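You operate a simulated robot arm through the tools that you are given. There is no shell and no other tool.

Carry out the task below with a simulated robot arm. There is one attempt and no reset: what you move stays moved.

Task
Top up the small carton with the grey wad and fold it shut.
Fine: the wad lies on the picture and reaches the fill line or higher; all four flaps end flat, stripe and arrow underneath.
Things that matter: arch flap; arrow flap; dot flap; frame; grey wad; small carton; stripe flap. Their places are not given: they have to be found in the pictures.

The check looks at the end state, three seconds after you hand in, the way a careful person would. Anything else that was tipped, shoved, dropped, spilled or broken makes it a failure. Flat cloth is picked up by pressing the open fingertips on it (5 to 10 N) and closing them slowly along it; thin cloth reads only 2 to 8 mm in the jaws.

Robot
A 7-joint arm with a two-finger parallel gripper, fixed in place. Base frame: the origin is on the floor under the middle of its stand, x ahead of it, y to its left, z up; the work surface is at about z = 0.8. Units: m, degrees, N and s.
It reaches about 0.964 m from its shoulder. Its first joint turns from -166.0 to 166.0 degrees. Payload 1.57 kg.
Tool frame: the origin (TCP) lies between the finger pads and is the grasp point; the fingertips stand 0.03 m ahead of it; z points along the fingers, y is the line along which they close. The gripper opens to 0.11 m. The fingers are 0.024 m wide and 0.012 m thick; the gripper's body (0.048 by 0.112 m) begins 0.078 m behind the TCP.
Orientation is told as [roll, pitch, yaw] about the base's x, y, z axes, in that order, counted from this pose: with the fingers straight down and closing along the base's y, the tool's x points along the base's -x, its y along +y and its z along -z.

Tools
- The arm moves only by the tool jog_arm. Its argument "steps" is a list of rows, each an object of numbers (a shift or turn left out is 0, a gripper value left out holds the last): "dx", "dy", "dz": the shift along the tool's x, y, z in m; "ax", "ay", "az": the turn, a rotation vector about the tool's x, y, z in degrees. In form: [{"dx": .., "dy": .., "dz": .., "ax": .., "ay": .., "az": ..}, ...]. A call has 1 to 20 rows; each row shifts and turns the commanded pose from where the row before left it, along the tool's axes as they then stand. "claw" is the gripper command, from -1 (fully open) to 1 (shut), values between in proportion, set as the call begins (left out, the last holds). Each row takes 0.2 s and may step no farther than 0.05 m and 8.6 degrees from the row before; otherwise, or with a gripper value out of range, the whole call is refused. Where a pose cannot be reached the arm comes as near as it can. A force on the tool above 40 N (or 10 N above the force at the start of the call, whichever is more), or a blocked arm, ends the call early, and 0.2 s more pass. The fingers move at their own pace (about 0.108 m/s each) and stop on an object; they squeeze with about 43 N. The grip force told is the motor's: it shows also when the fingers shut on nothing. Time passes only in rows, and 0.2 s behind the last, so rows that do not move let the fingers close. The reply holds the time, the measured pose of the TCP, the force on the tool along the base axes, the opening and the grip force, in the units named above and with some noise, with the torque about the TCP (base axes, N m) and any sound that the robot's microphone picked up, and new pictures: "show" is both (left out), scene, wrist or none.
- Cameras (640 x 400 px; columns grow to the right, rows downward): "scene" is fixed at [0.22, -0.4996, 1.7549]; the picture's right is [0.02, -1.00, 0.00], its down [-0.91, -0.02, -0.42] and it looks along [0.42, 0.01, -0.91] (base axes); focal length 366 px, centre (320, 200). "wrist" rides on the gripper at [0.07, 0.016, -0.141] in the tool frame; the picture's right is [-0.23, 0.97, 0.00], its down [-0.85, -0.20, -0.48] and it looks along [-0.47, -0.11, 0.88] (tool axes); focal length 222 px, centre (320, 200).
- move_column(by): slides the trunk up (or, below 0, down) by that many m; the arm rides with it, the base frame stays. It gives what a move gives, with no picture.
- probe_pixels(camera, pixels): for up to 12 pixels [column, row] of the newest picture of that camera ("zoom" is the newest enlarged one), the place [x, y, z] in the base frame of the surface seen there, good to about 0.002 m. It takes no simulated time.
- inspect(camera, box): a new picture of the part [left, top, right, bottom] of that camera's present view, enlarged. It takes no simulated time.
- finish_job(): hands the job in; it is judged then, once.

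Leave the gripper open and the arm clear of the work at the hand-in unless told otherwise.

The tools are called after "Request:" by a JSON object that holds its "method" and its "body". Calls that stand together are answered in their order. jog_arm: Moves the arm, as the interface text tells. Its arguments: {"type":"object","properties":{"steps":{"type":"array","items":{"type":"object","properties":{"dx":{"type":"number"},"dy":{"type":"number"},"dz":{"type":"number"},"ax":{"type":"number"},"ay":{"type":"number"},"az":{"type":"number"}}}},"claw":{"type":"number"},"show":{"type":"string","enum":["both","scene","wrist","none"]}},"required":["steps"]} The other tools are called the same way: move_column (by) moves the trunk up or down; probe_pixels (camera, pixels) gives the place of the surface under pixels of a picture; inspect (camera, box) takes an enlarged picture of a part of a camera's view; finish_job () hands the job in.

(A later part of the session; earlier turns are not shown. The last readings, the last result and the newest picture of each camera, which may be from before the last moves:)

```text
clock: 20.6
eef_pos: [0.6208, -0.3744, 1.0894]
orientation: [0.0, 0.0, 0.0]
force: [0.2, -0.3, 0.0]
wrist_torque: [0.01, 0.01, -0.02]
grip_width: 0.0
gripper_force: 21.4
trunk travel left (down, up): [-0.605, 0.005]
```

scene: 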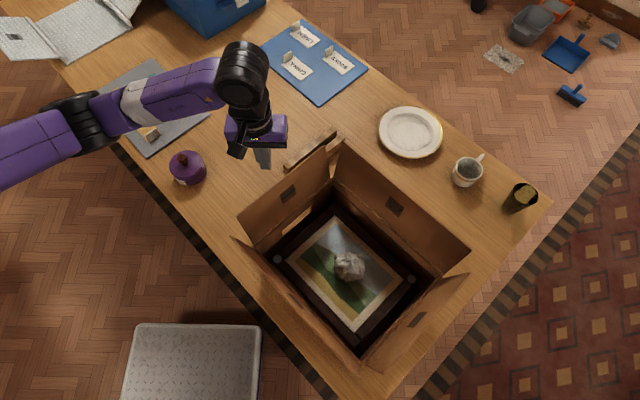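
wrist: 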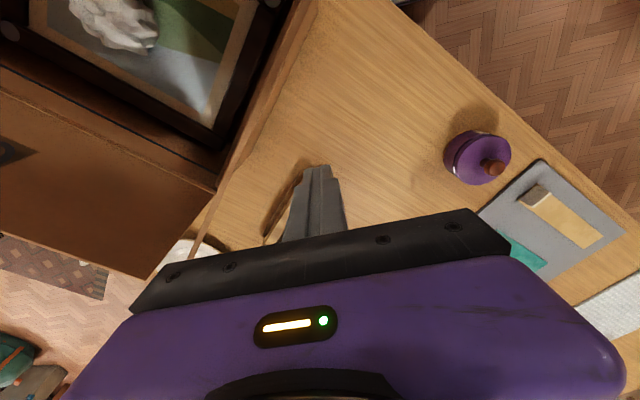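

The shut fingers stand outside the stripe flap with nothing touched. I'll push inward slowly, horizontally, about 8.5 cm along (-0.71, -0.70), watching the force.

Request:
{"method": "jog_arm", "body": {"steps": [{"dx": 0.00857, "dy": -0.0084}, {"dx": 0.00857, "dy": -0.0084}, {"dx": 0.00857, "dy": -0.0084}, {"dx": 0.00857, "dy": -0.0084}, {"dx": 0.00715, "dy": -0.007}, {"dx": 0.00715, "dy": -0.007}, {"dx": 0.00715, "dy": -0.007}, {"dx": 0.00715, "dy": -0.007}, {}]}}

```text
clock: 22.6
eef_pos: [0.5576, -0.4379, 1.0912]
orientation: [0.0, 0.1, 0.1]
force: [0.5, 0.3, 0.4]
wrist_torque: [0.02, 0.0, 0.03]
grip_width: 0.0
gripper_force: 21.8
trunk travel left (down, up): [-0.605, 0.005]
```

scene: 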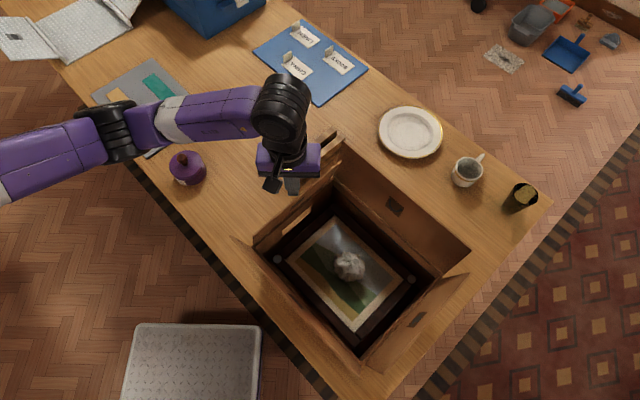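
wrist: 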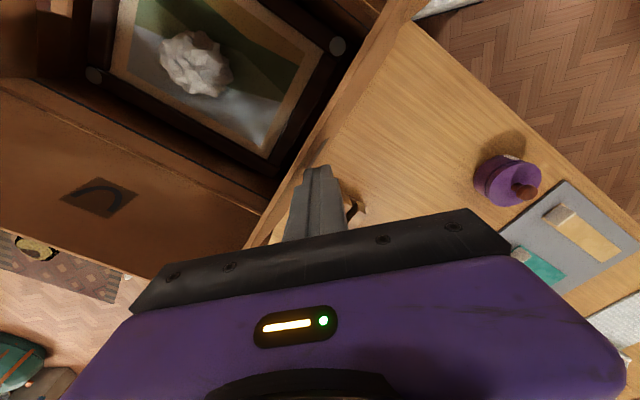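

The force is near zero, so the hinge is loose and the flap is about upright now. I'll carry on along an arc inward and down, and stop at around 45° to look.

Request:
{"method": "jog_arm", "body": {"steps": [{"dx": 0.01093, "dy": -0.01071, "dz": 0.0024}, {"dx": 0.0105, "dy": -0.01029, "dz": 0.0051}, {"dx": 0.00972, "dy": -0.00952, "dz": 0.0075}, {"dx": 0.00857, "dy": -0.0084, "dz": 0.0098}, {}]}}

```text
clock: 23.8
eef_pos: [0.5176, -0.4767, 1.0663]
orientation: [0.0, 0.0, 0.1]
force: [-1.0, -0.2, 0.4]
wrist_torque: [0.0, 0.01, 0.02]
grip_width: 0.0004
gripper_force: 21.7
trunk travel left (down, up): [-0.605, 0.005]
```

scene: 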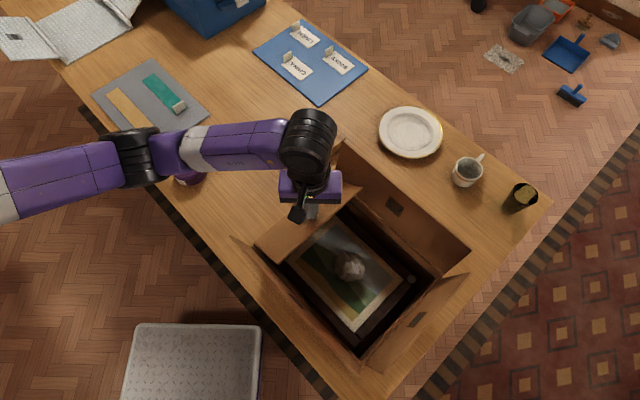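
wrist: 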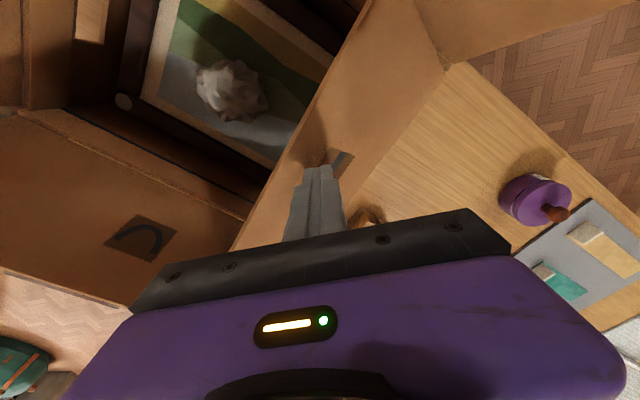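

The stripe flap is following at about 45°. I'll continue the arc until it's nearly flat.

Request:
{"method": "jog_arm", "body": {"steps": [{"dx": 0.00729, "dy": -0.00714, "dz": 0.0117}, {"dx": 0.00572, "dy": -0.0056, "dz": 0.0133}, {"dx": 0.004, "dy": -0.00392, "dz": 0.0145}, {"dx": 0.00207, "dy": -0.00203, "dz": 0.0152}, {}]}}

```text
clock: 25.0
eef_pos: [0.4997, -0.4954, 1.0102]
orientation: [0.0, -0.1, 0.0]
force: [0.2, -0.2, 0.1]
wrist_torque: [0.0, 0.0, 0.0]
grip_width: 0.0001
gripper_force: 21.3
trunk travel left (down, up): [-0.605, 0.005]
```

scene: 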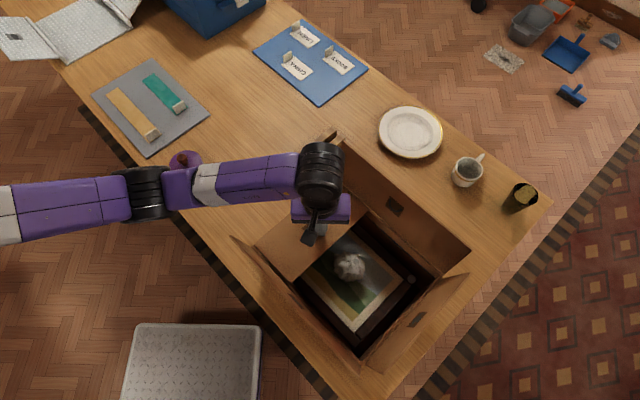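
wrist: 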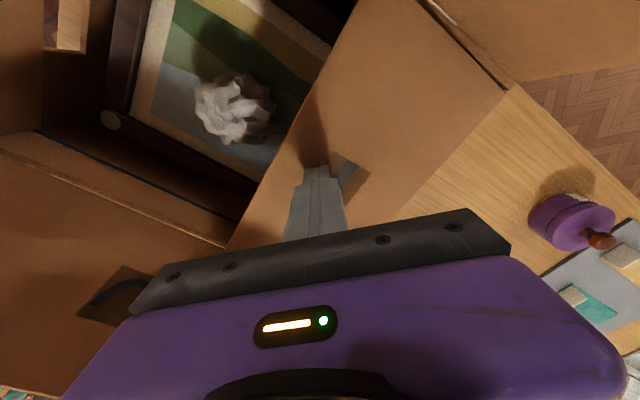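

The stripe flap looks nearly flat under the fingertips (z≈0.980). I'll probe its surface and the dot and arch flaps.

Request:
{"method": "probe_pixels", "body": {"camera": "scene", "pixels": [[270, 240], [285, 225], [290, 265], [300, 240], [295, 270], [270, 255], [325, 230], [234, 240], [394, 205], [467, 249], [441, 272], [350, 265]]}}

Request:
{"method": "probe_pixels", "body": {"camera": "wrist", "pixels": [[360, 60], [320, 100], [400, 130], [450, 110], [270, 210], [440, 40], [345, 180], [380, 200], [340, 40], [420, 20]]}}

```text
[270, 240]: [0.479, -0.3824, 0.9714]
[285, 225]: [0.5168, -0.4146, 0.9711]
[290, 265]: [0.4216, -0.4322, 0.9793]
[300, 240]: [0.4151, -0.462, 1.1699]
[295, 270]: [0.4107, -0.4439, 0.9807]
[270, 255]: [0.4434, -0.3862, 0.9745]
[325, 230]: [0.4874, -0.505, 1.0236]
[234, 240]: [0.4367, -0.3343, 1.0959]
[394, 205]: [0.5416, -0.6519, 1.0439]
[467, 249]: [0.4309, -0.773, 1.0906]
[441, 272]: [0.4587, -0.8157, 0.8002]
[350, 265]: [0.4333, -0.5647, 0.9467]
```

```text
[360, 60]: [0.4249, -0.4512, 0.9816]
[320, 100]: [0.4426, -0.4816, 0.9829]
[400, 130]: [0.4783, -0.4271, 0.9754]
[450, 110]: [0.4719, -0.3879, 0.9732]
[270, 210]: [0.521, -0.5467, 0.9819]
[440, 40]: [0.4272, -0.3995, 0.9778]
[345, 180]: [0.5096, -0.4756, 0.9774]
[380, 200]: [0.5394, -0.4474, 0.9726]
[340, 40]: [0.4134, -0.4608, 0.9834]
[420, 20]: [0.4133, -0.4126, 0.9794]
```

The flap is about 5° above level, with its tip at 0.983 against a hinge at 0.971. I'll press a few millimetres further.

Request:
{"method": "jog_arm", "body": {"steps": [{"dz": 0.004}, {"dz": 0.004}, {"dz": 0.002}, {}], "show": "scene"}}

Request:
{"method": "probe_pixels", "body": {"camera": "scene", "pixels": [[270, 240], [285, 225], [290, 265], [295, 270], [270, 255], [280, 262], [310, 255]]}}

```text
clock: 26.0
eef_pos: [0.4984, -0.4939, 1.0]
orientation: [0.0, 0.0, 0.0]
force: [-0.1, -0.3, 0.4]
wrist_torque: [-0.04, -0.03, -0.01]
grip_width: 0.0
gripper_force: 21.4
trunk travel left (down, up): [-0.605, 0.005]
```

scene: 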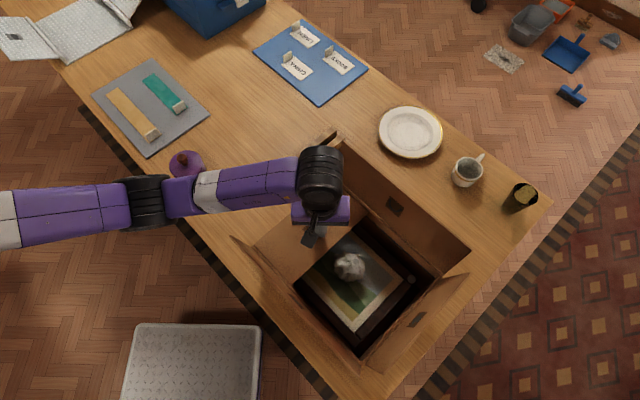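

```text
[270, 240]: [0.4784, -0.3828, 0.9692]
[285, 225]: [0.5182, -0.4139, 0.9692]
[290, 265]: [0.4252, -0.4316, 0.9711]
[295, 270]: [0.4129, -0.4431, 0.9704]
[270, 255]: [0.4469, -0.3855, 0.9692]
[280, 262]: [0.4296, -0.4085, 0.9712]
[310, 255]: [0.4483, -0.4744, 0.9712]
```

The stripe flap now reads level at 0.970-0.971 all over. I'll lift straight up and see whether it stays.

Request:
{"method": "jog_arm", "body": {"steps": [{"dz": -0.01}, {"dz": -0.03}, {"dz": -0.04}, {"dz": -0.04}, {"dz": -0.04}, {}, {}]}}

Request:
{"method": "probe_pixels", "body": {"camera": "scene", "pixels": [[270, 240], [285, 225], [290, 265], [295, 270], [270, 255], [280, 262], [310, 255]]}}

```text
clock: 27.6
eef_pos: [0.4968, -0.4966, 1.1623]
orientation: [-0.1, 0.0, 0.1]
force: [0.4, -0.2, -0.3]
wrist_torque: [0.01, 0.01, 0.02]
grip_width: 0.0
gripper_force: 21.5
trunk travel left (down, up): [-0.605, 0.005]
```

scene: 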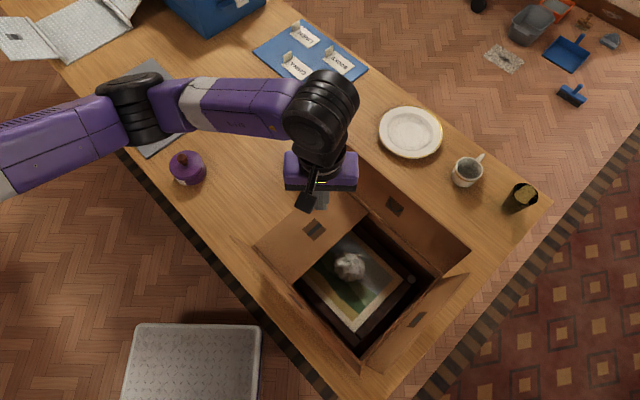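
wrist: 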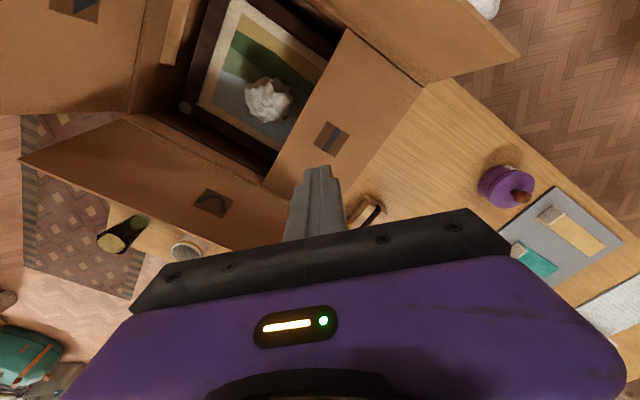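

```text
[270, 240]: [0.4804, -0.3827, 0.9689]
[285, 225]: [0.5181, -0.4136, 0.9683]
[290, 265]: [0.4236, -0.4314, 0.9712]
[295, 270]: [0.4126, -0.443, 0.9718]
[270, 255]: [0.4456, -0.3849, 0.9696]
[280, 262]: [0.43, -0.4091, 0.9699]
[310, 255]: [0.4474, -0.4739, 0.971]
```

The stripe flap stays flat by itself. Next is the arrow flap: I'll rise, cross over the box and come down outside it near (0.253, -0.737).

Request:
{"method": "jog_arm", "body": {"steps": [{"dz": -0.045}, {"dz": -0.045}, {"dx": 0.0305, "dy": -0.03}, {"dx": 0.0305, "dy": -0.03}, {"dx": 0.0305, "dy": -0.03}, {"dx": 0.0305, "dy": -0.03}, {"dx": 0.0305, "dy": -0.03}, {"dx": 0.0305, "dy": -0.03}, {"dx": 0.0305, "dy": -0.03}, {"dx": 0.0305, "dy": -0.03}, {}]}}

```text
clock: 30.0
eef_pos: [0.2653, -0.721, 1.2482]
orientation: [0.0, 0.0, 0.0]
force: [1.8, -0.5, -0.7]
wrist_torque: [0.01, 0.16, 0.03]
grip_width: 0.0
gripper_force: 20.7
out of reach, approached as far as the arm can: row 10
trunk travel left (down, up): [-0.605, 0.005]
```

scene: 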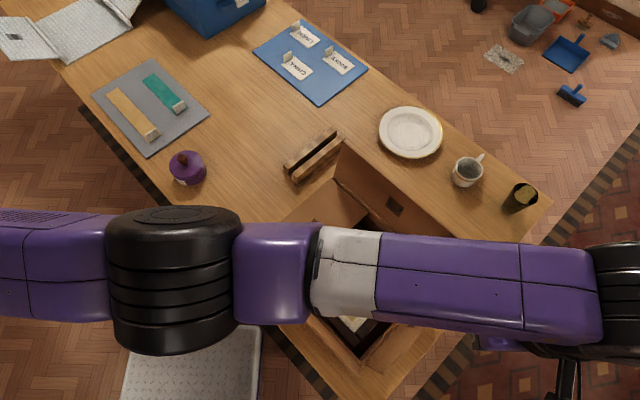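
wrist: 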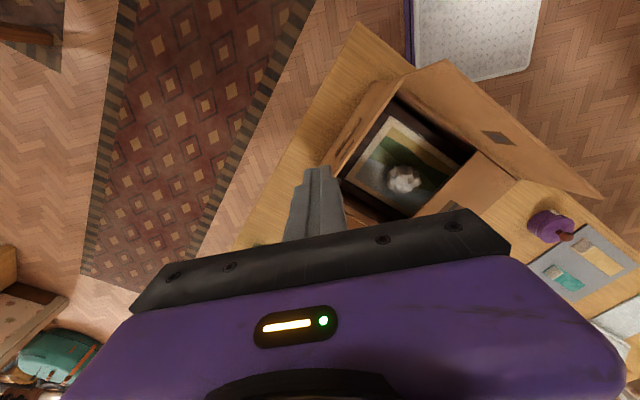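

The arm reached its limit at (0.265, -0.721), about 3.5 cm outside the arrow flap's tip, which is enough. I'll lower the fingertips straight down to about 1.06.

Request:
{"method": "jog_arm", "body": {"steps": [{"dz": 0.04}, {"dz": 0.04}, {"dz": 0.04}, {"dz": 0.038}, {}]}}

```text
clock: 31.2
eef_pos: [0.2644, -0.7153, 1.0956]
orientation: [0.0, 0.0, 0.0]
force: [0.5, -1.2, -0.3]
wrist_torque: [0.01, 0.0, -0.03]
grip_width: 0.0001
gripper_force: 21.4
trunk travel left (down, up): [-0.605, 0.005]
```

scene: 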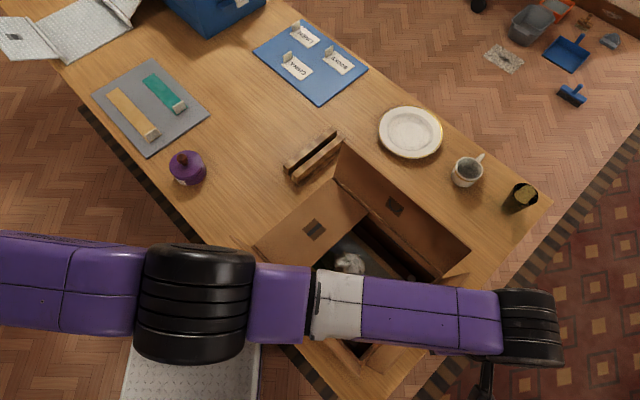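
wrist: 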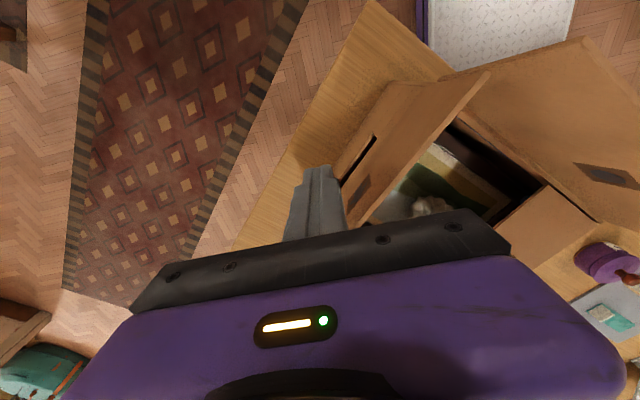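

The fingers are outside the arrow flap. I'll check the forearm's height where it crosses the dot flap.

Request:
{"method": "probe_pixels", "body": {"camera": "scene", "pixels": [[200, 310], [270, 300], [300, 310], [340, 310], [400, 315], [450, 315], [320, 330], [280, 340], [350, 345], [232, 237], [262, 250], [380, 365]]}}

Request:
{"method": "inspect", "body": {"camera": "wrist", "box": [280, 20, 640, 245]}}

```text
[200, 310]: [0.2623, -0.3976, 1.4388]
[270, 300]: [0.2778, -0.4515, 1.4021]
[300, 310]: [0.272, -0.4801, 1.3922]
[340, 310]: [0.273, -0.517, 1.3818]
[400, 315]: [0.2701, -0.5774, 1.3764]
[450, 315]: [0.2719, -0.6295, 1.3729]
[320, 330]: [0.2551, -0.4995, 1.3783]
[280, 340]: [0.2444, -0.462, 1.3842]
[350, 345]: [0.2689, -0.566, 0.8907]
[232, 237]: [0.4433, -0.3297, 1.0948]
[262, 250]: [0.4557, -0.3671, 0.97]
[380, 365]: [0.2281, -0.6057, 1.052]
```

```text
1.78 times, centred on (460, 132) of wrist
```

zoom: 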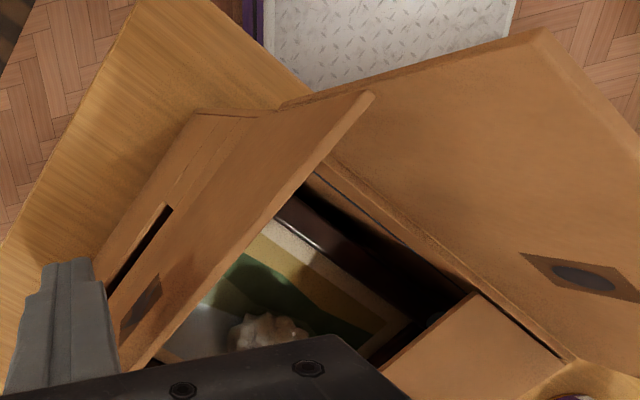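

There's plenty of room, with the forearm at about 1.38. I'll push inward along (+0.71, +0.70) for about 6.6 cm.

Request:
{"method": "jog_arm", "body": {"steps": [{"dx": -0.0135, "dy": 0.0034}, {"dx": -0.00857, "dy": 0.0084}, {"dx": -0.00857, "dy": 0.0084}, {"dx": -0.00715, "dy": 0.007}, {"dx": -0.00715, "dy": 0.007}, {"dx": -0.00715, "dy": 0.007}, {}]}}

```text
clock: 32.8
eef_pos: [0.3185, -0.7143, 1.0894]
orientation: [0.1, -0.1, 0.0]
force: [-0.8, 0.6, 0.0]
wrist_torque: [0.01, 0.03, 0.01]
grip_width: 0.0
gripper_force: 21.4
out of reach, approached as far as the arm can: row 2, 3, 4, 5, 6
trunk travel left (down, up): [-0.605, 0.005]
```

scene: 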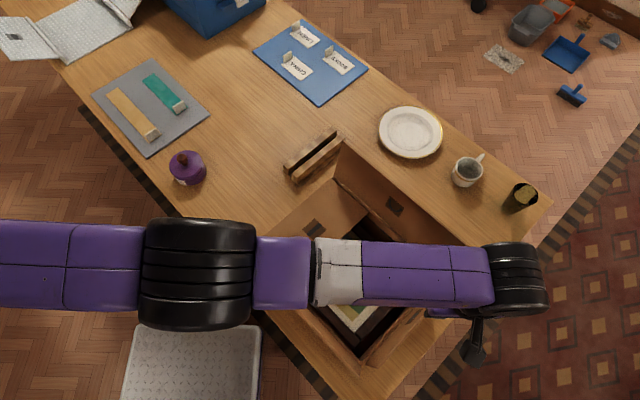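
wrist: 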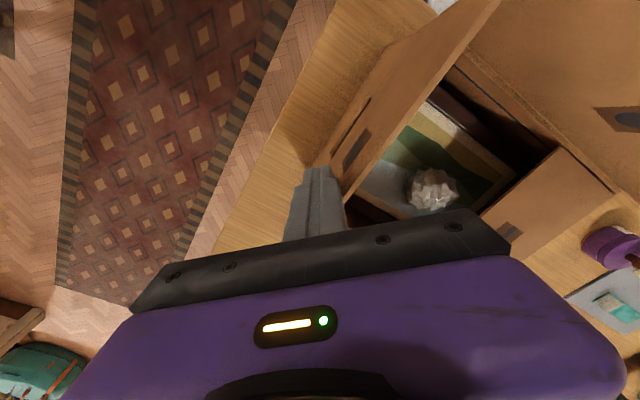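

The arm reports out of reach and drifted to (0.3185, -0.714) instead of going straight in, likely at a joint limit. The flap is only just being touched. I'll send a zero step to see where the pose settles.

Request:
{"method": "jog_arm", "body": {"steps": [{}, {}], "show": "none"}}

Request:
{"method": "probe_pixels", "body": {"camera": "wrist", "pixels": [[497, 5], [350, 200], [440, 80], [380, 130], [420, 40], [560, 150], [320, 170], [330, 200]]}}

```text
clock: 33.4
eef_pos: [0.3176, -0.7134, 1.0891]
orientation: [0.0, 0.0, 0.0]
force: [-0.4, -0.8, 0.7]
wrist_torque: [-0.01, -0.01, -0.01]
grip_width: 0.0
gripper_force: 20.7
trunk travel left (down, up): [-0.605, 0.005]
```

```text
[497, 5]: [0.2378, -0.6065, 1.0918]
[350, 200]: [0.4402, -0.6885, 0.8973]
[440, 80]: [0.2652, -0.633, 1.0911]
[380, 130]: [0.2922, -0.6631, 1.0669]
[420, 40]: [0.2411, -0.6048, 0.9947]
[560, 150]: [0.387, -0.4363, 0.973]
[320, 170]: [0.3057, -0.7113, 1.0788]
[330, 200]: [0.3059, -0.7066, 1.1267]
```

The pose is stable at (0.318, -0.713), and the flap has tipped slightly inward. I'll try one more small step inward to see how the arm responds.

Request:
{"method": "jog_arm", "body": {"steps": [{"dx": -0.005, "dy": 0.009}, {}], "show": "none"}}

```text
clock: 34.0
eef_pos: [0.3233, -0.7137, 1.0884]
orientation: [0.3, 0.0, 0.0]
force: [-0.3, 0.3, 0.1]
wrist_torque: [0.03, 0.01, 0.03]
grip_width: 0.0
gripper_force: 21.2
out of reach, approached as far as the arm can: row 1
trunk travel left (down, up): [-0.605, 0.005]
```

The arm can move in +x but not in +y from here, so it's stuck against some joint limit in this elbow-up posture. I'll lift clear of the flap first and then test whether turning the tool's yaw frees it.

Request:
{"method": "jog_arm", "body": {"steps": [{"dz": -0.02}, {"dz": -0.03}, {"dz": -0.03}, {}], "show": "none"}}

```text
clock: 35.0
eef_pos: [0.3228, -0.7202, 1.1692]
orientation: [0.3, 0.0, 0.0]
force: [1.0, 0.5, -0.7]
wrist_torque: [-0.04, 0.02, 0.01]
grip_width: 0.0
gripper_force: 21.5
out of reach, approached as far as the arm can: row 2
trunk travel left (down, up): [-0.605, 0.005]
```

Raising pushes the hand outward, so the present elbow posture is the problem. I'll take a picture of it and try going back toward the box centre at this height in +x/+y to see if it loosens.

Request:
{"method": "jog_arm", "body": {"steps": [{"dz": -0.03}, {"dz": -0.03}, {"dx": -0.02, "dy": 0.01}, {"dx": -0.02, "dy": 0.01}, {}]}}

```text
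clock: 36.2
eef_pos: [0.3638, -0.7172, 1.229]
orientation: [0.1, 0.1, 0.0]
force: [-0.6, -0.5, -0.7]
wrist_torque: [0.04, 0.07, 0.01]
grip_width: 0.0
gripper_force: 21.4
out of reach, approached as far as the arm can: row 1, 3, 4
trunk travel left (down, up): [-0.605, 0.005]
```

scene: 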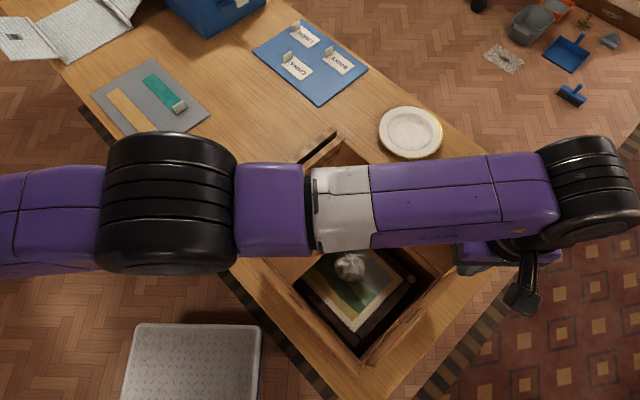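
wrist: 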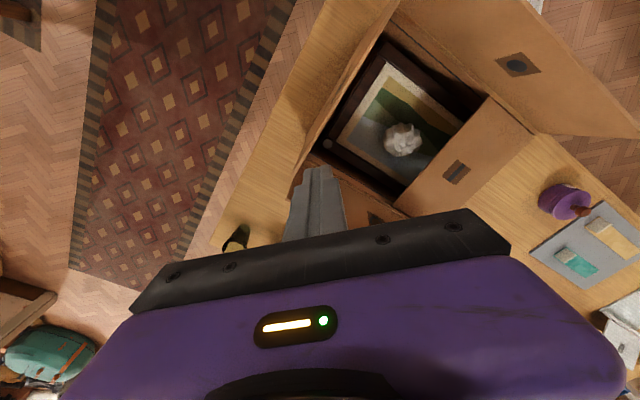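

The elbow is now high and the hand seems locked in y at about -0.717. I'll probe points along the arm to understand its posture.

Request:
{"method": "probe_pixels", "body": {"camera": "scene", "pixels": [[10, 225], [50, 215], [90, 210], [120, 200], [200, 190], [270, 200], [340, 195], [420, 195], [500, 190], [580, 170], [540, 245], [525, 290]]}}

```text
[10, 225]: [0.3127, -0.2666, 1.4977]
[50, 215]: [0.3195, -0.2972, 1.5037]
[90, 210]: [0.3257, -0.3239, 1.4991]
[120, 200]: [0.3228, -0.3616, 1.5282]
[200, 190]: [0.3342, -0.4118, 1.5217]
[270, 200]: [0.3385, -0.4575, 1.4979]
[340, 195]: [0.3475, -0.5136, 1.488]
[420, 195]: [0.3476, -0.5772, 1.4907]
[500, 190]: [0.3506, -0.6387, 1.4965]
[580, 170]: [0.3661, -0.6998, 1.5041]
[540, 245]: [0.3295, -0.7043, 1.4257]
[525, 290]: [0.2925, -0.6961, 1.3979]
```

The arm is nearly straight from shoulder to wrist, at the edge of its reach, and small inward steps don't bend the elbow. I'll try a large inward step while high above everything.

Request:
{"method": "jog_arm", "body": {"steps": [{"dy": 0.048}, {"dy": 0.048}, {}], "show": "none"}}

```text
clock: 37.0
eef_pos: [0.3625, -0.718, 1.229]
orientation: [0.3, 0.0, 0.0]
force: [-0.3, -0.7, 0.0]
wrist_torque: [0.01, 0.0, 0.01]
grip_width: 0.0001
gripper_force: 20.9
out of reach, approached as far as the arm can: row 1, 2
trunk travel left (down, up): [-0.605, 0.005]
```

At full stretch, inward errors do nothing. A mostly vertical move should bend the elbow, so I'll rise about 20 cm with some inward shift, free of everything.

Request:
{"method": "jog_arm", "body": {"steps": [{"dz": -0.045, "dy": 0.018}, {"dz": -0.045, "dy": 0.018}, {"dz": -0.045, "dy": 0.018}, {"dz": -0.045, "dy": 0.018}, {"dz": -0.04, "dy": 0.02}, {}]}}

```text
clock: 38.6
eef_pos: [0.3566, -0.6646, 1.4069]
orientation: [4.8, 0.2, -0.3]
force: [-0.3, -0.9, 0.5]
wrist_torque: [0.02, -0.01, 0.03]
grip_width: 0.0
gripper_force: 21.4
out of reach, approached as far as the arm can: row 1, 2, 3, 4, 5
trunk travel left (down, up): [-0.605, 0.005]
stopped in row 6: the arm was blocked; the commanded pose is now the measured one
```

scene: 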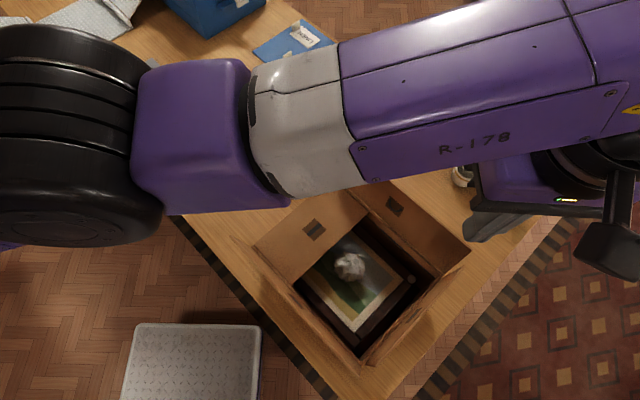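
wrist: 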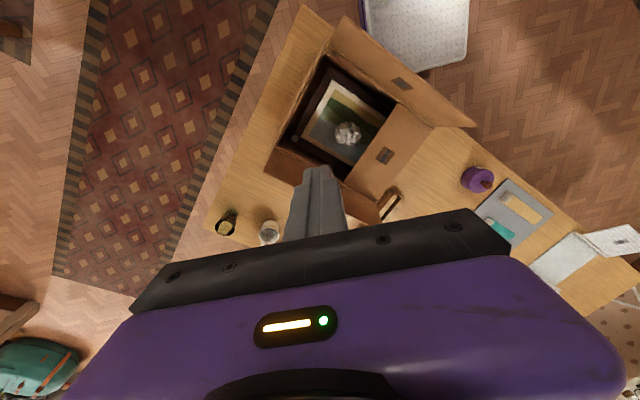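

The arm is still on its reach limit with the elbow straight. Tilting the fingers outward about the wrist should make the elbow flex, so I'll do that here in free air: 32° about the tool's x, with a matching shift so the wrist stays put.

Request:
{"method": "jog_arm", "body": {"steps": [{"ax": 8, "dy": -0.0327, "dz": -0.0023}, {"ax": 8, "dy": -0.0327, "dz": -0.0023}, {"ax": 8, "dy": -0.0327, "dz": -0.0023}, {"ax": 8, "dy": -0.0327, "dz": -0.0023}, {}], "show": "none"}}

```text
clock: 39.8
eef_pos: [0.355, -0.7965, 1.4334]
orientation: [-27.1, 0.2, -0.3]
force: [0.0, -0.3, -0.2]
wrist_torque: [-0.01, -0.02, -0.02]
grip_width: 0.0
gripper_force: 21.0
trunk travel left (down, up): [-0.605, 0.005]
```

The tilt went through with no limit. I'll now move inward (base +y) 12 cm in this tilted posture.

Request:
{"method": "jog_arm", "body": {"steps": [{"dy": 0.0178, "dz": -0.0091}, {"dy": 0.0267, "dz": -0.0137}, {"dy": 0.0267, "dz": -0.0137}, {"dy": 0.0267, "dz": -0.0137}, {}]}}

```text
clock: 41.2
eef_pos: [0.3547, -0.7882, 1.4289]
orientation: [-24.9, 0.5, -1.0]
force: [0.8, 0.5, -1.1]
wrist_torque: [-0.02, -0.02, 0.0]
grip_width: 0.0004
gripper_force: 21.4
out of reach, approached as far as the arm can: row 1, 2, 3, 4
trunk travel left (down, up): [-0.605, 0.005]
stopped in row 5: the arm was blocked; the commanded pose is now the measured one
```

scene: 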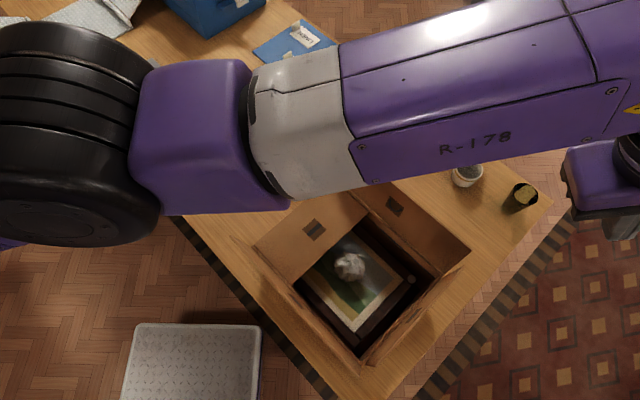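
wrist: 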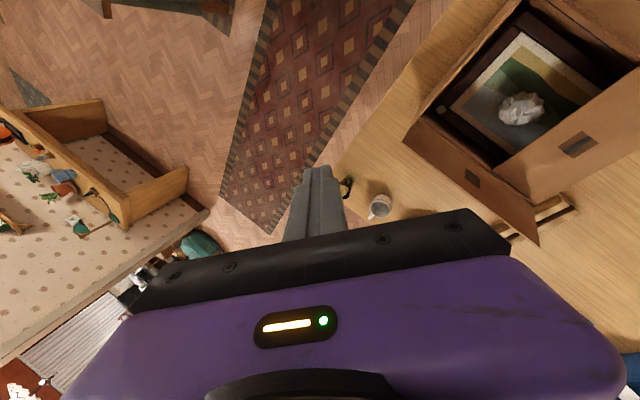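

It's still stuck. I'll probe along the arm again to see whether the elbow is above or below the shoulder-wrist line.

Request:
{"method": "probe_pixels", "body": {"camera": "scene", "pixels": [[70, 30], [70, 90], [70, 150], [200, 80], [300, 80], [400, 60], [500, 40], [600, 20], [400, 170], [500, 150], [600, 190], [20, 240]]}}

```text
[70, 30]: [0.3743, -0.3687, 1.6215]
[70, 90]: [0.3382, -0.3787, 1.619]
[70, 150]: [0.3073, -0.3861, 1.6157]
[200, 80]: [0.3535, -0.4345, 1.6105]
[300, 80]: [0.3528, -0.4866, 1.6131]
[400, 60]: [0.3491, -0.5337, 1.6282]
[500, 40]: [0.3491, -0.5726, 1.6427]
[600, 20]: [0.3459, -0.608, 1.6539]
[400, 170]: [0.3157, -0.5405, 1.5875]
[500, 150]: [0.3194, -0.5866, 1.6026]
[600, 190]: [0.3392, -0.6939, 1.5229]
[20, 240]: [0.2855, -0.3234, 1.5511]
```

The elbow looks straight or slightly over-straight on the wrong side, which would explain why inward moves don't work. I'll tilt the fingers outward by another 32° about the wrist to bring the elbow through straight, then test.

Request:
{"method": "jog_arm", "body": {"steps": [{"ax": 8, "dy": -0.0332, "dz": -0.0023}, {"ax": 8, "dy": -0.0332, "dz": -0.0023}, {"ax": 8, "dy": -0.0332, "dz": -0.0023}, {"ax": 8, "dy": -0.0332, "dz": -0.0023}, {}], "show": "scene"}}

```text
clock: 42.4
eef_pos: [0.3544, -0.8892, 1.5176]
orientation: [-57.1, 0.3, -0.8]
force: [0.4, -0.6, 0.4]
wrist_torque: [-0.01, 0.0, -0.02]
grip_width: 0.0001
gripper_force: 21.1
trunk travel left (down, up): [-0.605, 0.005]
```

scene: 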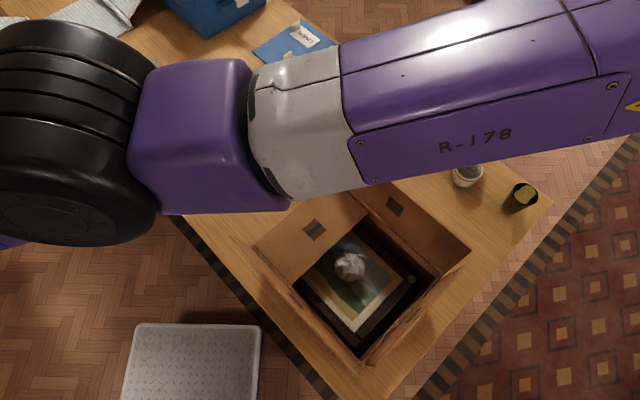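

The wrist moved 3 mm outward during that tilt, so the elbow may be coming through straight. I'll add a little more tilt with a small outward stretch, then test an inward move.

Request:
{"method": "jog_arm", "body": {"steps": [{"ax": 8, "dx": -0.001, "dy": -0.0404, "dz": 0.004}, {"ax": 8, "dx": -0.001, "dy": -0.0395, "dz": 0.005}, {}], "show": "none"}}

```text
clock: 43.2
eef_pos: [0.3525, -0.9163, 1.5686]
orientation: [-71.1, 0.4, -0.8]
force: [0.5, -1.0, -0.3]
wrist_torque: [-0.01, 0.0, 0.0]
grip_width: 0.0
gripper_force: 21.3
out of reach, approached as far as the arm can: row 1, 2
trunk travel left (down, up): [-0.605, 0.005]
```

The wrist is at full stretch now. I'll test the inward move, still tilting outward a little in the same rows.

Request:
{"method": "jog_arm", "body": {"steps": [{"ax": 8, "dx": 0.0022, "dy": -0.021, "dz": -0.018}, {"ax": 6, "dx": 0.0044, "dy": 0.0, "dz": -0.034}, {"dx": 0.0044, "dy": 0.022, "dz": -0.033}, {}], "show": "none"}}

```text
clock: 44.2
eef_pos: [0.3483, -0.9363, 1.6098]
orientation: [-87.2, 0.4, -0.8]
force: [0.1, 0.0, 0.7]
wrist_torque: [0.01, 0.03, 0.01]
grip_width: 0.0
gripper_force: 21.0
out of reach, approached as far as the arm can: row 1, 2, 3
trunk travel left (down, up): [-0.605, 0.005]
```

The hand now points almost horizontally outward. I'll test one small inward step of 4 mm to see whether the wrist can follow on either side of straight.

Request:
{"method": "jog_arm", "body": {"steps": [{"dz": -0.004}, {"dz": -0.004}, {}]}}

```text
clock: 45.0
eef_pos: [0.3525, -0.9355, 1.6135]
orientation: [-87.0, 0.5, -0.9]
force: [0.2, -0.1, -0.3]
wrist_torque: [-0.02, 0.05, -0.03]
grip_width: 0.0
gripper_force: 21.3
out of reach, approached as far as the arm can: row 1, 2
trunk travel left (down, up): [-0.605, 0.005]
```

scene: 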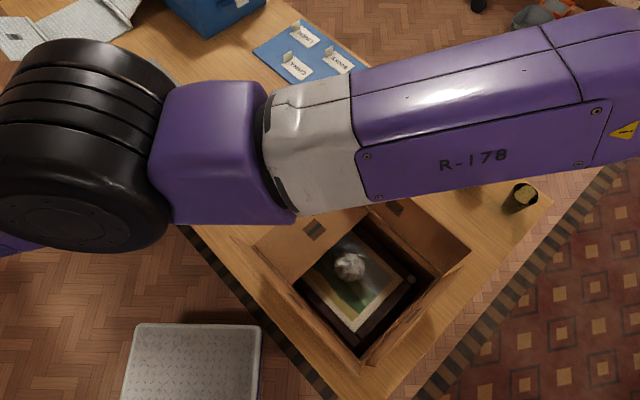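
wrist: 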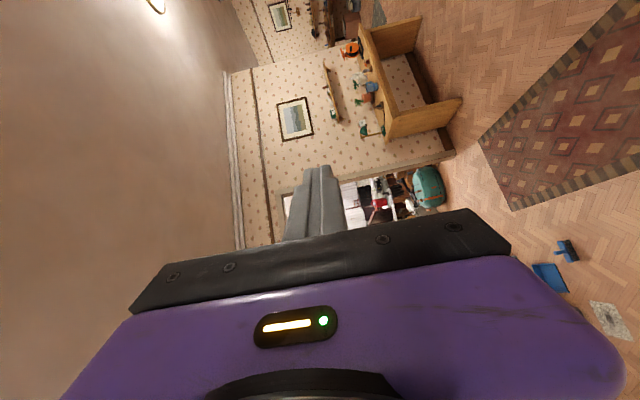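

The elbow has shifted a little in this picture. I'll probe the arm's line again.

Request:
{"method": "probe_pixels", "body": {"camera": "scene", "pixels": [[85, 50], [85, 100], [85, 150], [60, 220], [210, 100], [210, 160], [310, 95], [400, 80], [500, 60], [600, 40], [400, 170], [10, 250]]}}

```text
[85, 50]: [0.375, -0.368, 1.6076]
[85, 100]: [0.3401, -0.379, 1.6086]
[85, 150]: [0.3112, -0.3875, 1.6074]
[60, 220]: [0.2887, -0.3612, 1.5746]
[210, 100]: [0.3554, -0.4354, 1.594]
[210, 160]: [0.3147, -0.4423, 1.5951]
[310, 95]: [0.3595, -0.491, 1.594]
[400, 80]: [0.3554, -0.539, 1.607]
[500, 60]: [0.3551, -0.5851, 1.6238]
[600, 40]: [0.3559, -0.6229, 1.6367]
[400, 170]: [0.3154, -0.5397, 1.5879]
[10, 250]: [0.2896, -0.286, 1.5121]
```

I need to know whether the wrist can still stretch further out. I'll command 2 cm radially outward with no rotation, in free air.

Request:
{"method": "jog_arm", "body": {"steps": [{"dz": 0.01, "dy": -0.003}, {"dz": 0.01, "dy": -0.003}, {}], "show": "none"}}

```text
clock: 45.8
eef_pos: [0.3523, -0.9347, 1.6143]
orientation: [-87.0, 0.4, -0.8]
force: [-0.6, -0.3, 0.7]
wrist_torque: [0.0, -0.02, 0.01]
grip_width: 0.0
gripper_force: 21.2
out of reach, approached as far as the arm can: row 1, 2
trunk travel left (down, up): [-0.605, 0.005]
```

Neither inward nor outward moves do anything, so the elbow is locked in a singular straight pose. If the wrist joint reaches its own limit, the elbow has to share the rotation, so I'll keep tilting the hand upward about the wrist in free air.

Request:
{"method": "jog_arm", "body": {"steps": [{"ax": 8, "dy": -0.0327, "dz": -0.0023}, {"ax": 8, "dy": -0.0327, "dz": -0.0023}, {"ax": 8, "dy": -0.0327, "dz": -0.0023}, {"ax": 8, "dy": -0.0327, "dz": -0.0023}, {"ax": 8, "dy": -0.0327, "dz": -0.0023}, {}], "show": "scene"}}

```text
clock: 47.2
eef_pos: [0.3504, -0.8926, 1.7581]
orientation: [-127.2, 0.4, -0.8]
force: [0.6, -1.0, -1.1]
wrist_torque: [0.01, 0.01, -0.01]
grip_width: 0.0001
gripper_force: 21.1
out of reach, approached as far as the arm can: row 2, 3
trunk travel left (down, up): [-0.605, 0.005]
```

scene: 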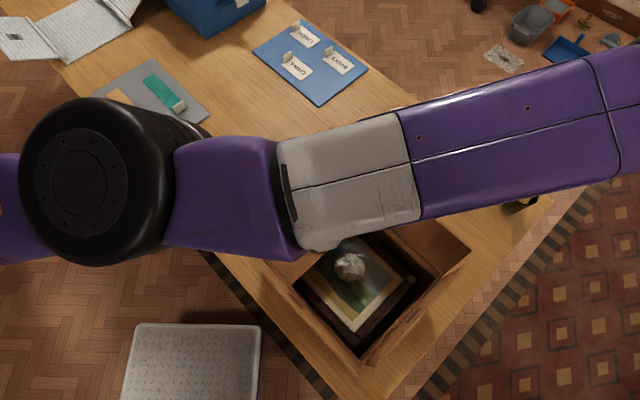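

The elbow has rolled and now shows its end disc to the camera, so the posture changed. I'll test an inward move (base +y) now.

Request:
{"method": "jog_arm", "body": {"steps": [{"dy": -0.0121, "dz": -0.0159}, {"dy": -0.0181, "dz": -0.0239}, {"dy": -0.0181, "dz": -0.0239}, {}], "show": "scene"}}

```text
clock: 48.2
eef_pos: [0.3551, -0.887, 1.7707]
orientation: [-127.2, 0.4, -0.8]
force: [0.6, 0.4, 0.9]
wrist_torque: [0.03, 0.02, -0.01]
grip_width: 0.0001
gripper_force: 21.5
out of reach, approached as far as the arm can: row 1, 2, 3
trunk travel left (down, up): [-0.605, 0.005]
```

scene: 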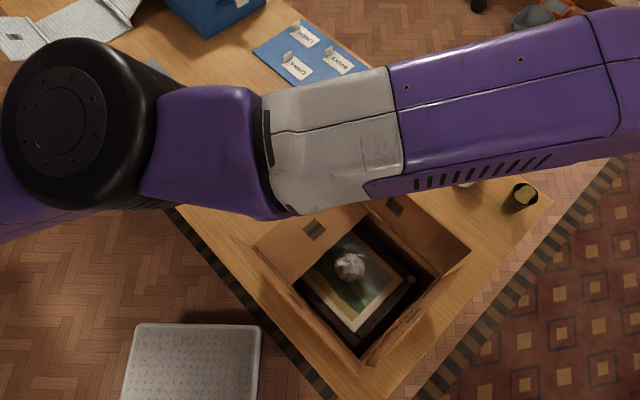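

It's still on the same radius. Near a straight elbow, even 1 mm inward needs several degrees of elbow bend, so I'll try very small inward steps that grow gradually.

Request:
{"method": "jog_arm", "body": {"steps": [{"dx": 3e-05, "dy": -0.0001, "dz": -0.00028}, {"dx": 0.0001, "dy": -0.00026, "dz": -0.00075}, {"dx": 0.00014, "dy": -0.00043, "dz": -0.0012}, {"dx": 0.0002, "dy": -0.0006, "dz": -0.0017}, {"dx": 0.00025, "dy": -0.00076, "dz": -0.0022}, {"dx": 0.0003, "dy": -0.0009, "dz": -0.0026}, {"dx": 0.0004, "dy": -0.0011, "dz": -0.0031}, {"dx": 0.0004, "dy": -0.0013, "dz": -0.0036}, {"dx": 0.0005, "dy": -0.0014, "dz": -0.004}, {}], "show": "scene"}}

```text
clock: 50.4
eef_pos: [0.3519, -0.8671, 1.7665]
orientation: [-127.2, 0.2, -0.8]
force: [0.8, -0.2, -0.1]
wrist_torque: [-0.01, -0.01, -0.02]
grip_width: 0.0001
gripper_force: 21.5
out of reach, approached as far as the arm can: row 3
trunk travel left (down, up): [-0.605, 0.005]
```

scene: 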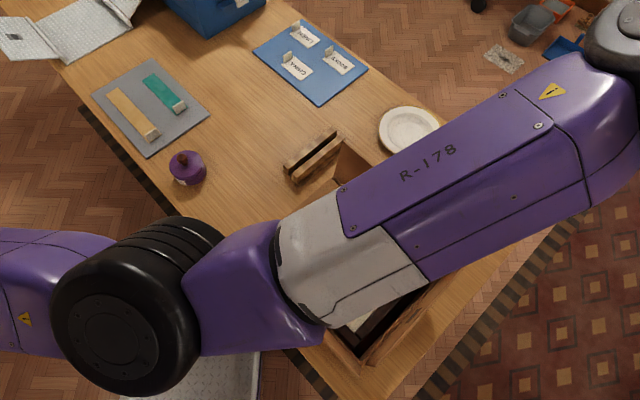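

That worked: the elbow has bent and the hand came in 2 cm. I'll keep moving inward with growing steps to get well away from full stretch.

Request:
{"method": "jog_arm", "body": {"steps": [{"dy": -0.0036, "dz": -0.0048}, {"dy": -0.0048, "dz": -0.0064}, {"dy": -0.006, "dz": -0.008}, {"dy": -0.0073, "dz": -0.0096}, {"dy": -0.0085, "dz": -0.0112}, {"dy": -0.0097, "dz": -0.0127}, {"dy": -0.0109, "dz": -0.0143}, {"dy": -0.0121, "dz": -0.0159}, {}], "show": "scene"}}

```text
clock: 52.4
eef_pos: [0.3546, -0.7614, 1.7682]
orientation: [-127.0, 0.4, -0.7]
force: [-0.5, 0.2, 0.1]
wrist_torque: [0.03, -0.01, 0.01]
grip_width: 0.0
gripper_force: 21.2
trunk travel left (down, up): [-0.605, 0.005]
```

scene: 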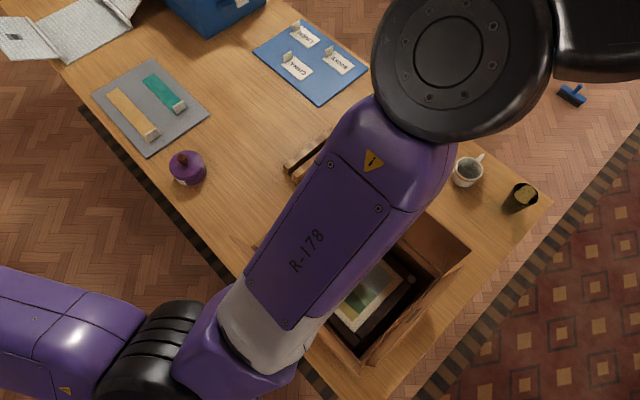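

The arm is free now. I'll turn the hand back to straight down about the wrist, 15 rows of -8.45°, all well above the flaps.

Request:
{"method": "jog_arm", "body": {"steps": [{"ax": -8.45, "dy": 0.0345, "dz": -0.0026}, {"ax": -8.45, "dy": 0.0345, "dz": -0.0026}, {"ax": -8.45, "dy": 0.0345, "dz": -0.0026}, {"ax": -8.45, "dy": 0.0345, "dz": -0.0026}, {"ax": -8.45, "dy": 0.0345, "dz": -0.0026}, {"ax": -8.45, "dy": 0.0345, "dz": -0.0026}, {"ax": -8.45, "dy": 0.0345, "dz": -0.0026}, {"ax": -8.45, "dy": 0.0345, "dz": -0.0026}], "show": "scene"}}

```text
clock: 54.2
eef_pos: [0.3523, -0.7789, 1.5059]
orientation: [-59.3, 0.4, -0.7]
force: [0.3, -0.7, 0.1]
wrist_torque: [-0.02, 0.02, -0.02]
grip_width: 0.0
gripper_force: 21.2
trunk travel left (down, up): [-0.605, 0.005]
```

scene: 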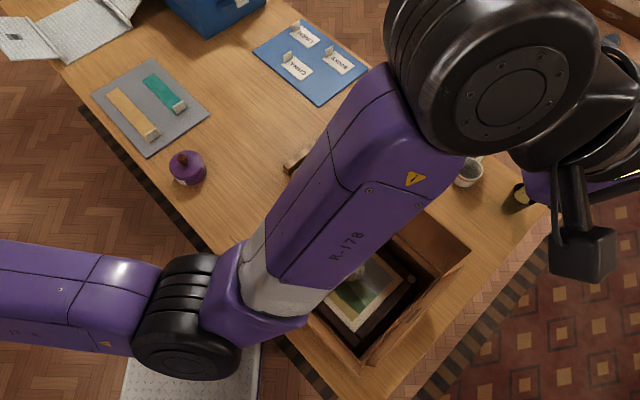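

The hand is at -59° and turning smoothly. I'll do the other seven rows to point the fingers straight down.

Request:
{"method": "jog_arm", "body": {"steps": [{"ax": -8.45, "dy": 0.0345, "dz": -0.0026}, {"ax": -8.45, "dy": 0.0345, "dz": -0.0026}, {"ax": -8.45, "dy": 0.0345, "dz": -0.0026}, {"ax": -8.45, "dy": 0.0345, "dz": -0.0026}, {"ax": -8.45, "dy": 0.0345, "dz": -0.0026}, {"ax": -8.45, "dy": 0.0345, "dz": -0.0026}, {"ax": -8.45, "dy": 0.0345, "dz": -0.0026}, {}]}}

```text
clock: 56.0
eef_pos: [0.3525, -0.5763, 1.3944]
orientation: [-0.2, 0.5, -0.9]
force: [0.5, 0.7, 0.1]
wrist_torque: [0.01, -0.01, -0.02]
grip_width: 0.0
gripper_force: 21.3
trunk travel left (down, up): [-0.605, 0.005]
```

scene: 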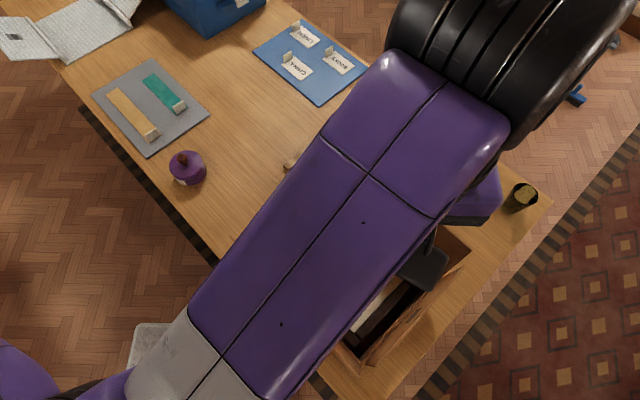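
wrist: 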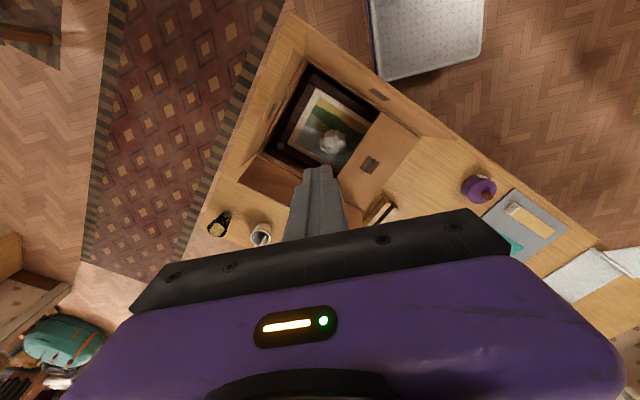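

The fingers point straight down again at (0.352, -0.576, 1.394). I'll move toward a point outside the arrow flap that stays inside the reach, about (0.264, -0.684), and stop halfway to look.

Request:
{"method": "jog_arm", "body": {"steps": [{"dx": 0.0111, "dy": -0.0134, "dz": 0.02, "az": -0.9}, {"dx": 0.0111, "dy": -0.0134, "dz": 0.02}, {"dx": 0.0111, "dy": -0.0134, "dz": 0.02}, {"dx": 0.0111, "dy": -0.0134, "dz": 0.02}, {"dx": 0.0111, "dy": -0.0134, "dz": 0.02}, {}]}}

```text
clock: 57.4
eef_pos: [0.2974, -0.6439, 1.2927]
orientation: [-0.2, 0.4, 0.1]
force: [0.2, 0.5, -0.6]
wrist_torque: [0.03, -0.01, -0.01]
grip_width: 0.0
gripper_force: 20.6
trunk travel left (down, up): [-0.605, 0.005]
```

scene: 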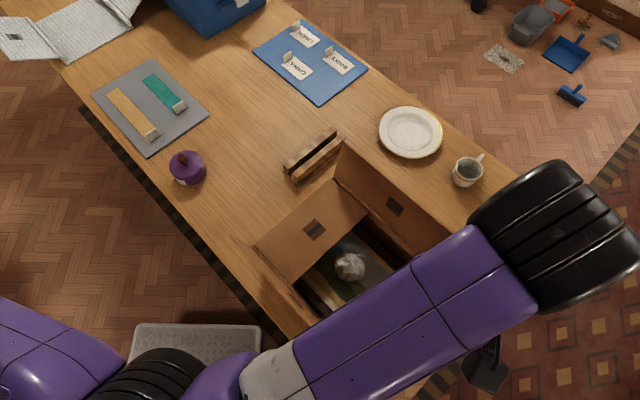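
wrist: 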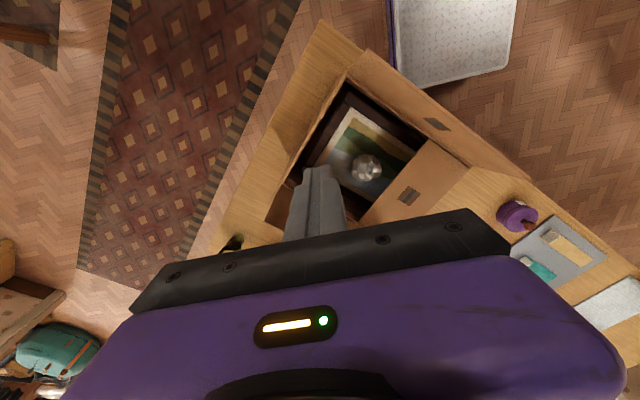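

I'll probe the forearm and elbow heights in this posture before going lower.

Request:
{"method": "probe_pixels", "body": {"camera": "scene", "pixels": [[50, 350], [150, 375], [220, 375], [280, 370], [340, 350], [400, 310], [450, 280], [500, 260], [560, 230], [380, 360], [330, 390], [485, 365]]}}

```text
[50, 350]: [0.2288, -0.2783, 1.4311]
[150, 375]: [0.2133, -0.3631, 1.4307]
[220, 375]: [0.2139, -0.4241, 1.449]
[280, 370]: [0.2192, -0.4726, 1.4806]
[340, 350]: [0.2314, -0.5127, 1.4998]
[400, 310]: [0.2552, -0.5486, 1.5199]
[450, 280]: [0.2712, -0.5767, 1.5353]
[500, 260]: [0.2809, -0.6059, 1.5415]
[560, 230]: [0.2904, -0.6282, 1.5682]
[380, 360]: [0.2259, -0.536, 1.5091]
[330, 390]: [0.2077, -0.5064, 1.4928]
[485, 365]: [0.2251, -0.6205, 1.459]
```

The elbow top is at about 1.43, well above the dot flap, so there's room. I'll finish the horizontal move first, then lower to TCP z≈1.17.

Request:
{"method": "jog_arm", "body": {"steps": [{"dx": 0.0112, "dy": -0.0132, "dz": 0.005}, {"dx": 0.0112, "dy": -0.0132, "dz": 0.01}, {"dx": 0.0112, "dy": -0.0132, "dz": 0.02}, {"dz": 0.03}, {"dz": 0.03}, {"dz": 0.028}, {}]}}

```text
clock: 59.0
eef_pos: [0.2652, -0.6856, 1.171]
orientation: [-0.3, 0.3, 0.1]
force: [0.1, 0.3, 0.4]
wrist_torque: [0.02, 0.01, -0.01]
grip_width: 0.0
gripper_force: 21.3
trunk travel left (down, up): [-0.605, 0.005]
```

scene: 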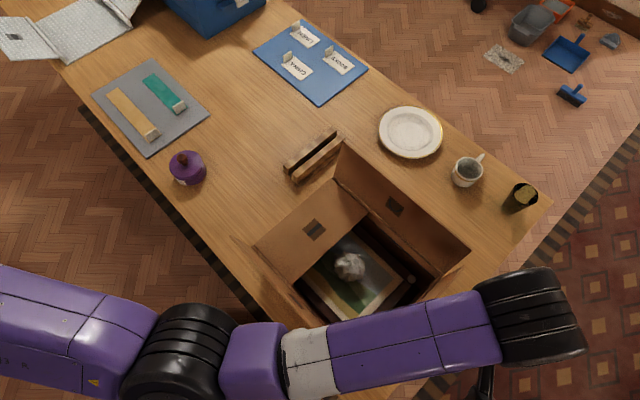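
wrist: 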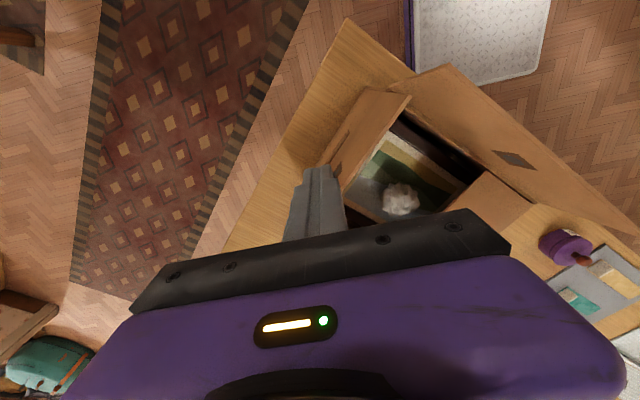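

I'm at l≈0.213 outside the arrow flap. I'll check the flap's current edge from the wrist view.

Request:
{"method": "inspect", "body": {"camera": "wrist", "box": [270, 40, 470, 220]}}

Request:
{"method": "probe_pixels", "body": {"camera": "wrist", "pixels": [[408, 98], [380, 135], [355, 170], [360, 92], [340, 120], [320, 170], [346, 185], [370, 110]]}}

```text
2.22 times, centred on (370, 130) of wrist
```

zoom: 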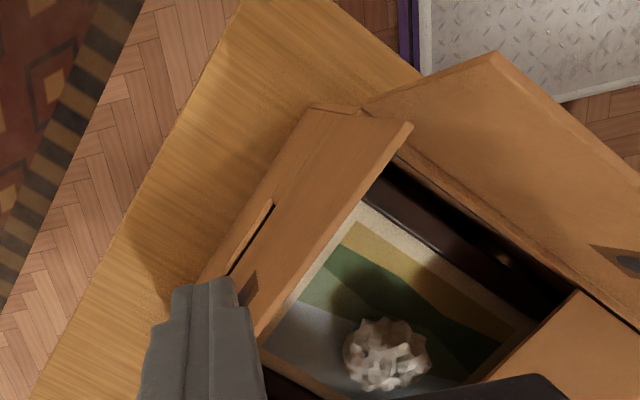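

```text
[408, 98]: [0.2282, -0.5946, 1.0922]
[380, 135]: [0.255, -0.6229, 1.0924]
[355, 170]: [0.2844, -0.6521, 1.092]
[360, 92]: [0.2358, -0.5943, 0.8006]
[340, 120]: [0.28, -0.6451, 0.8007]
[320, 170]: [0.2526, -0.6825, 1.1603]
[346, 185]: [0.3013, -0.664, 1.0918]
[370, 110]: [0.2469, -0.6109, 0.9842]
```

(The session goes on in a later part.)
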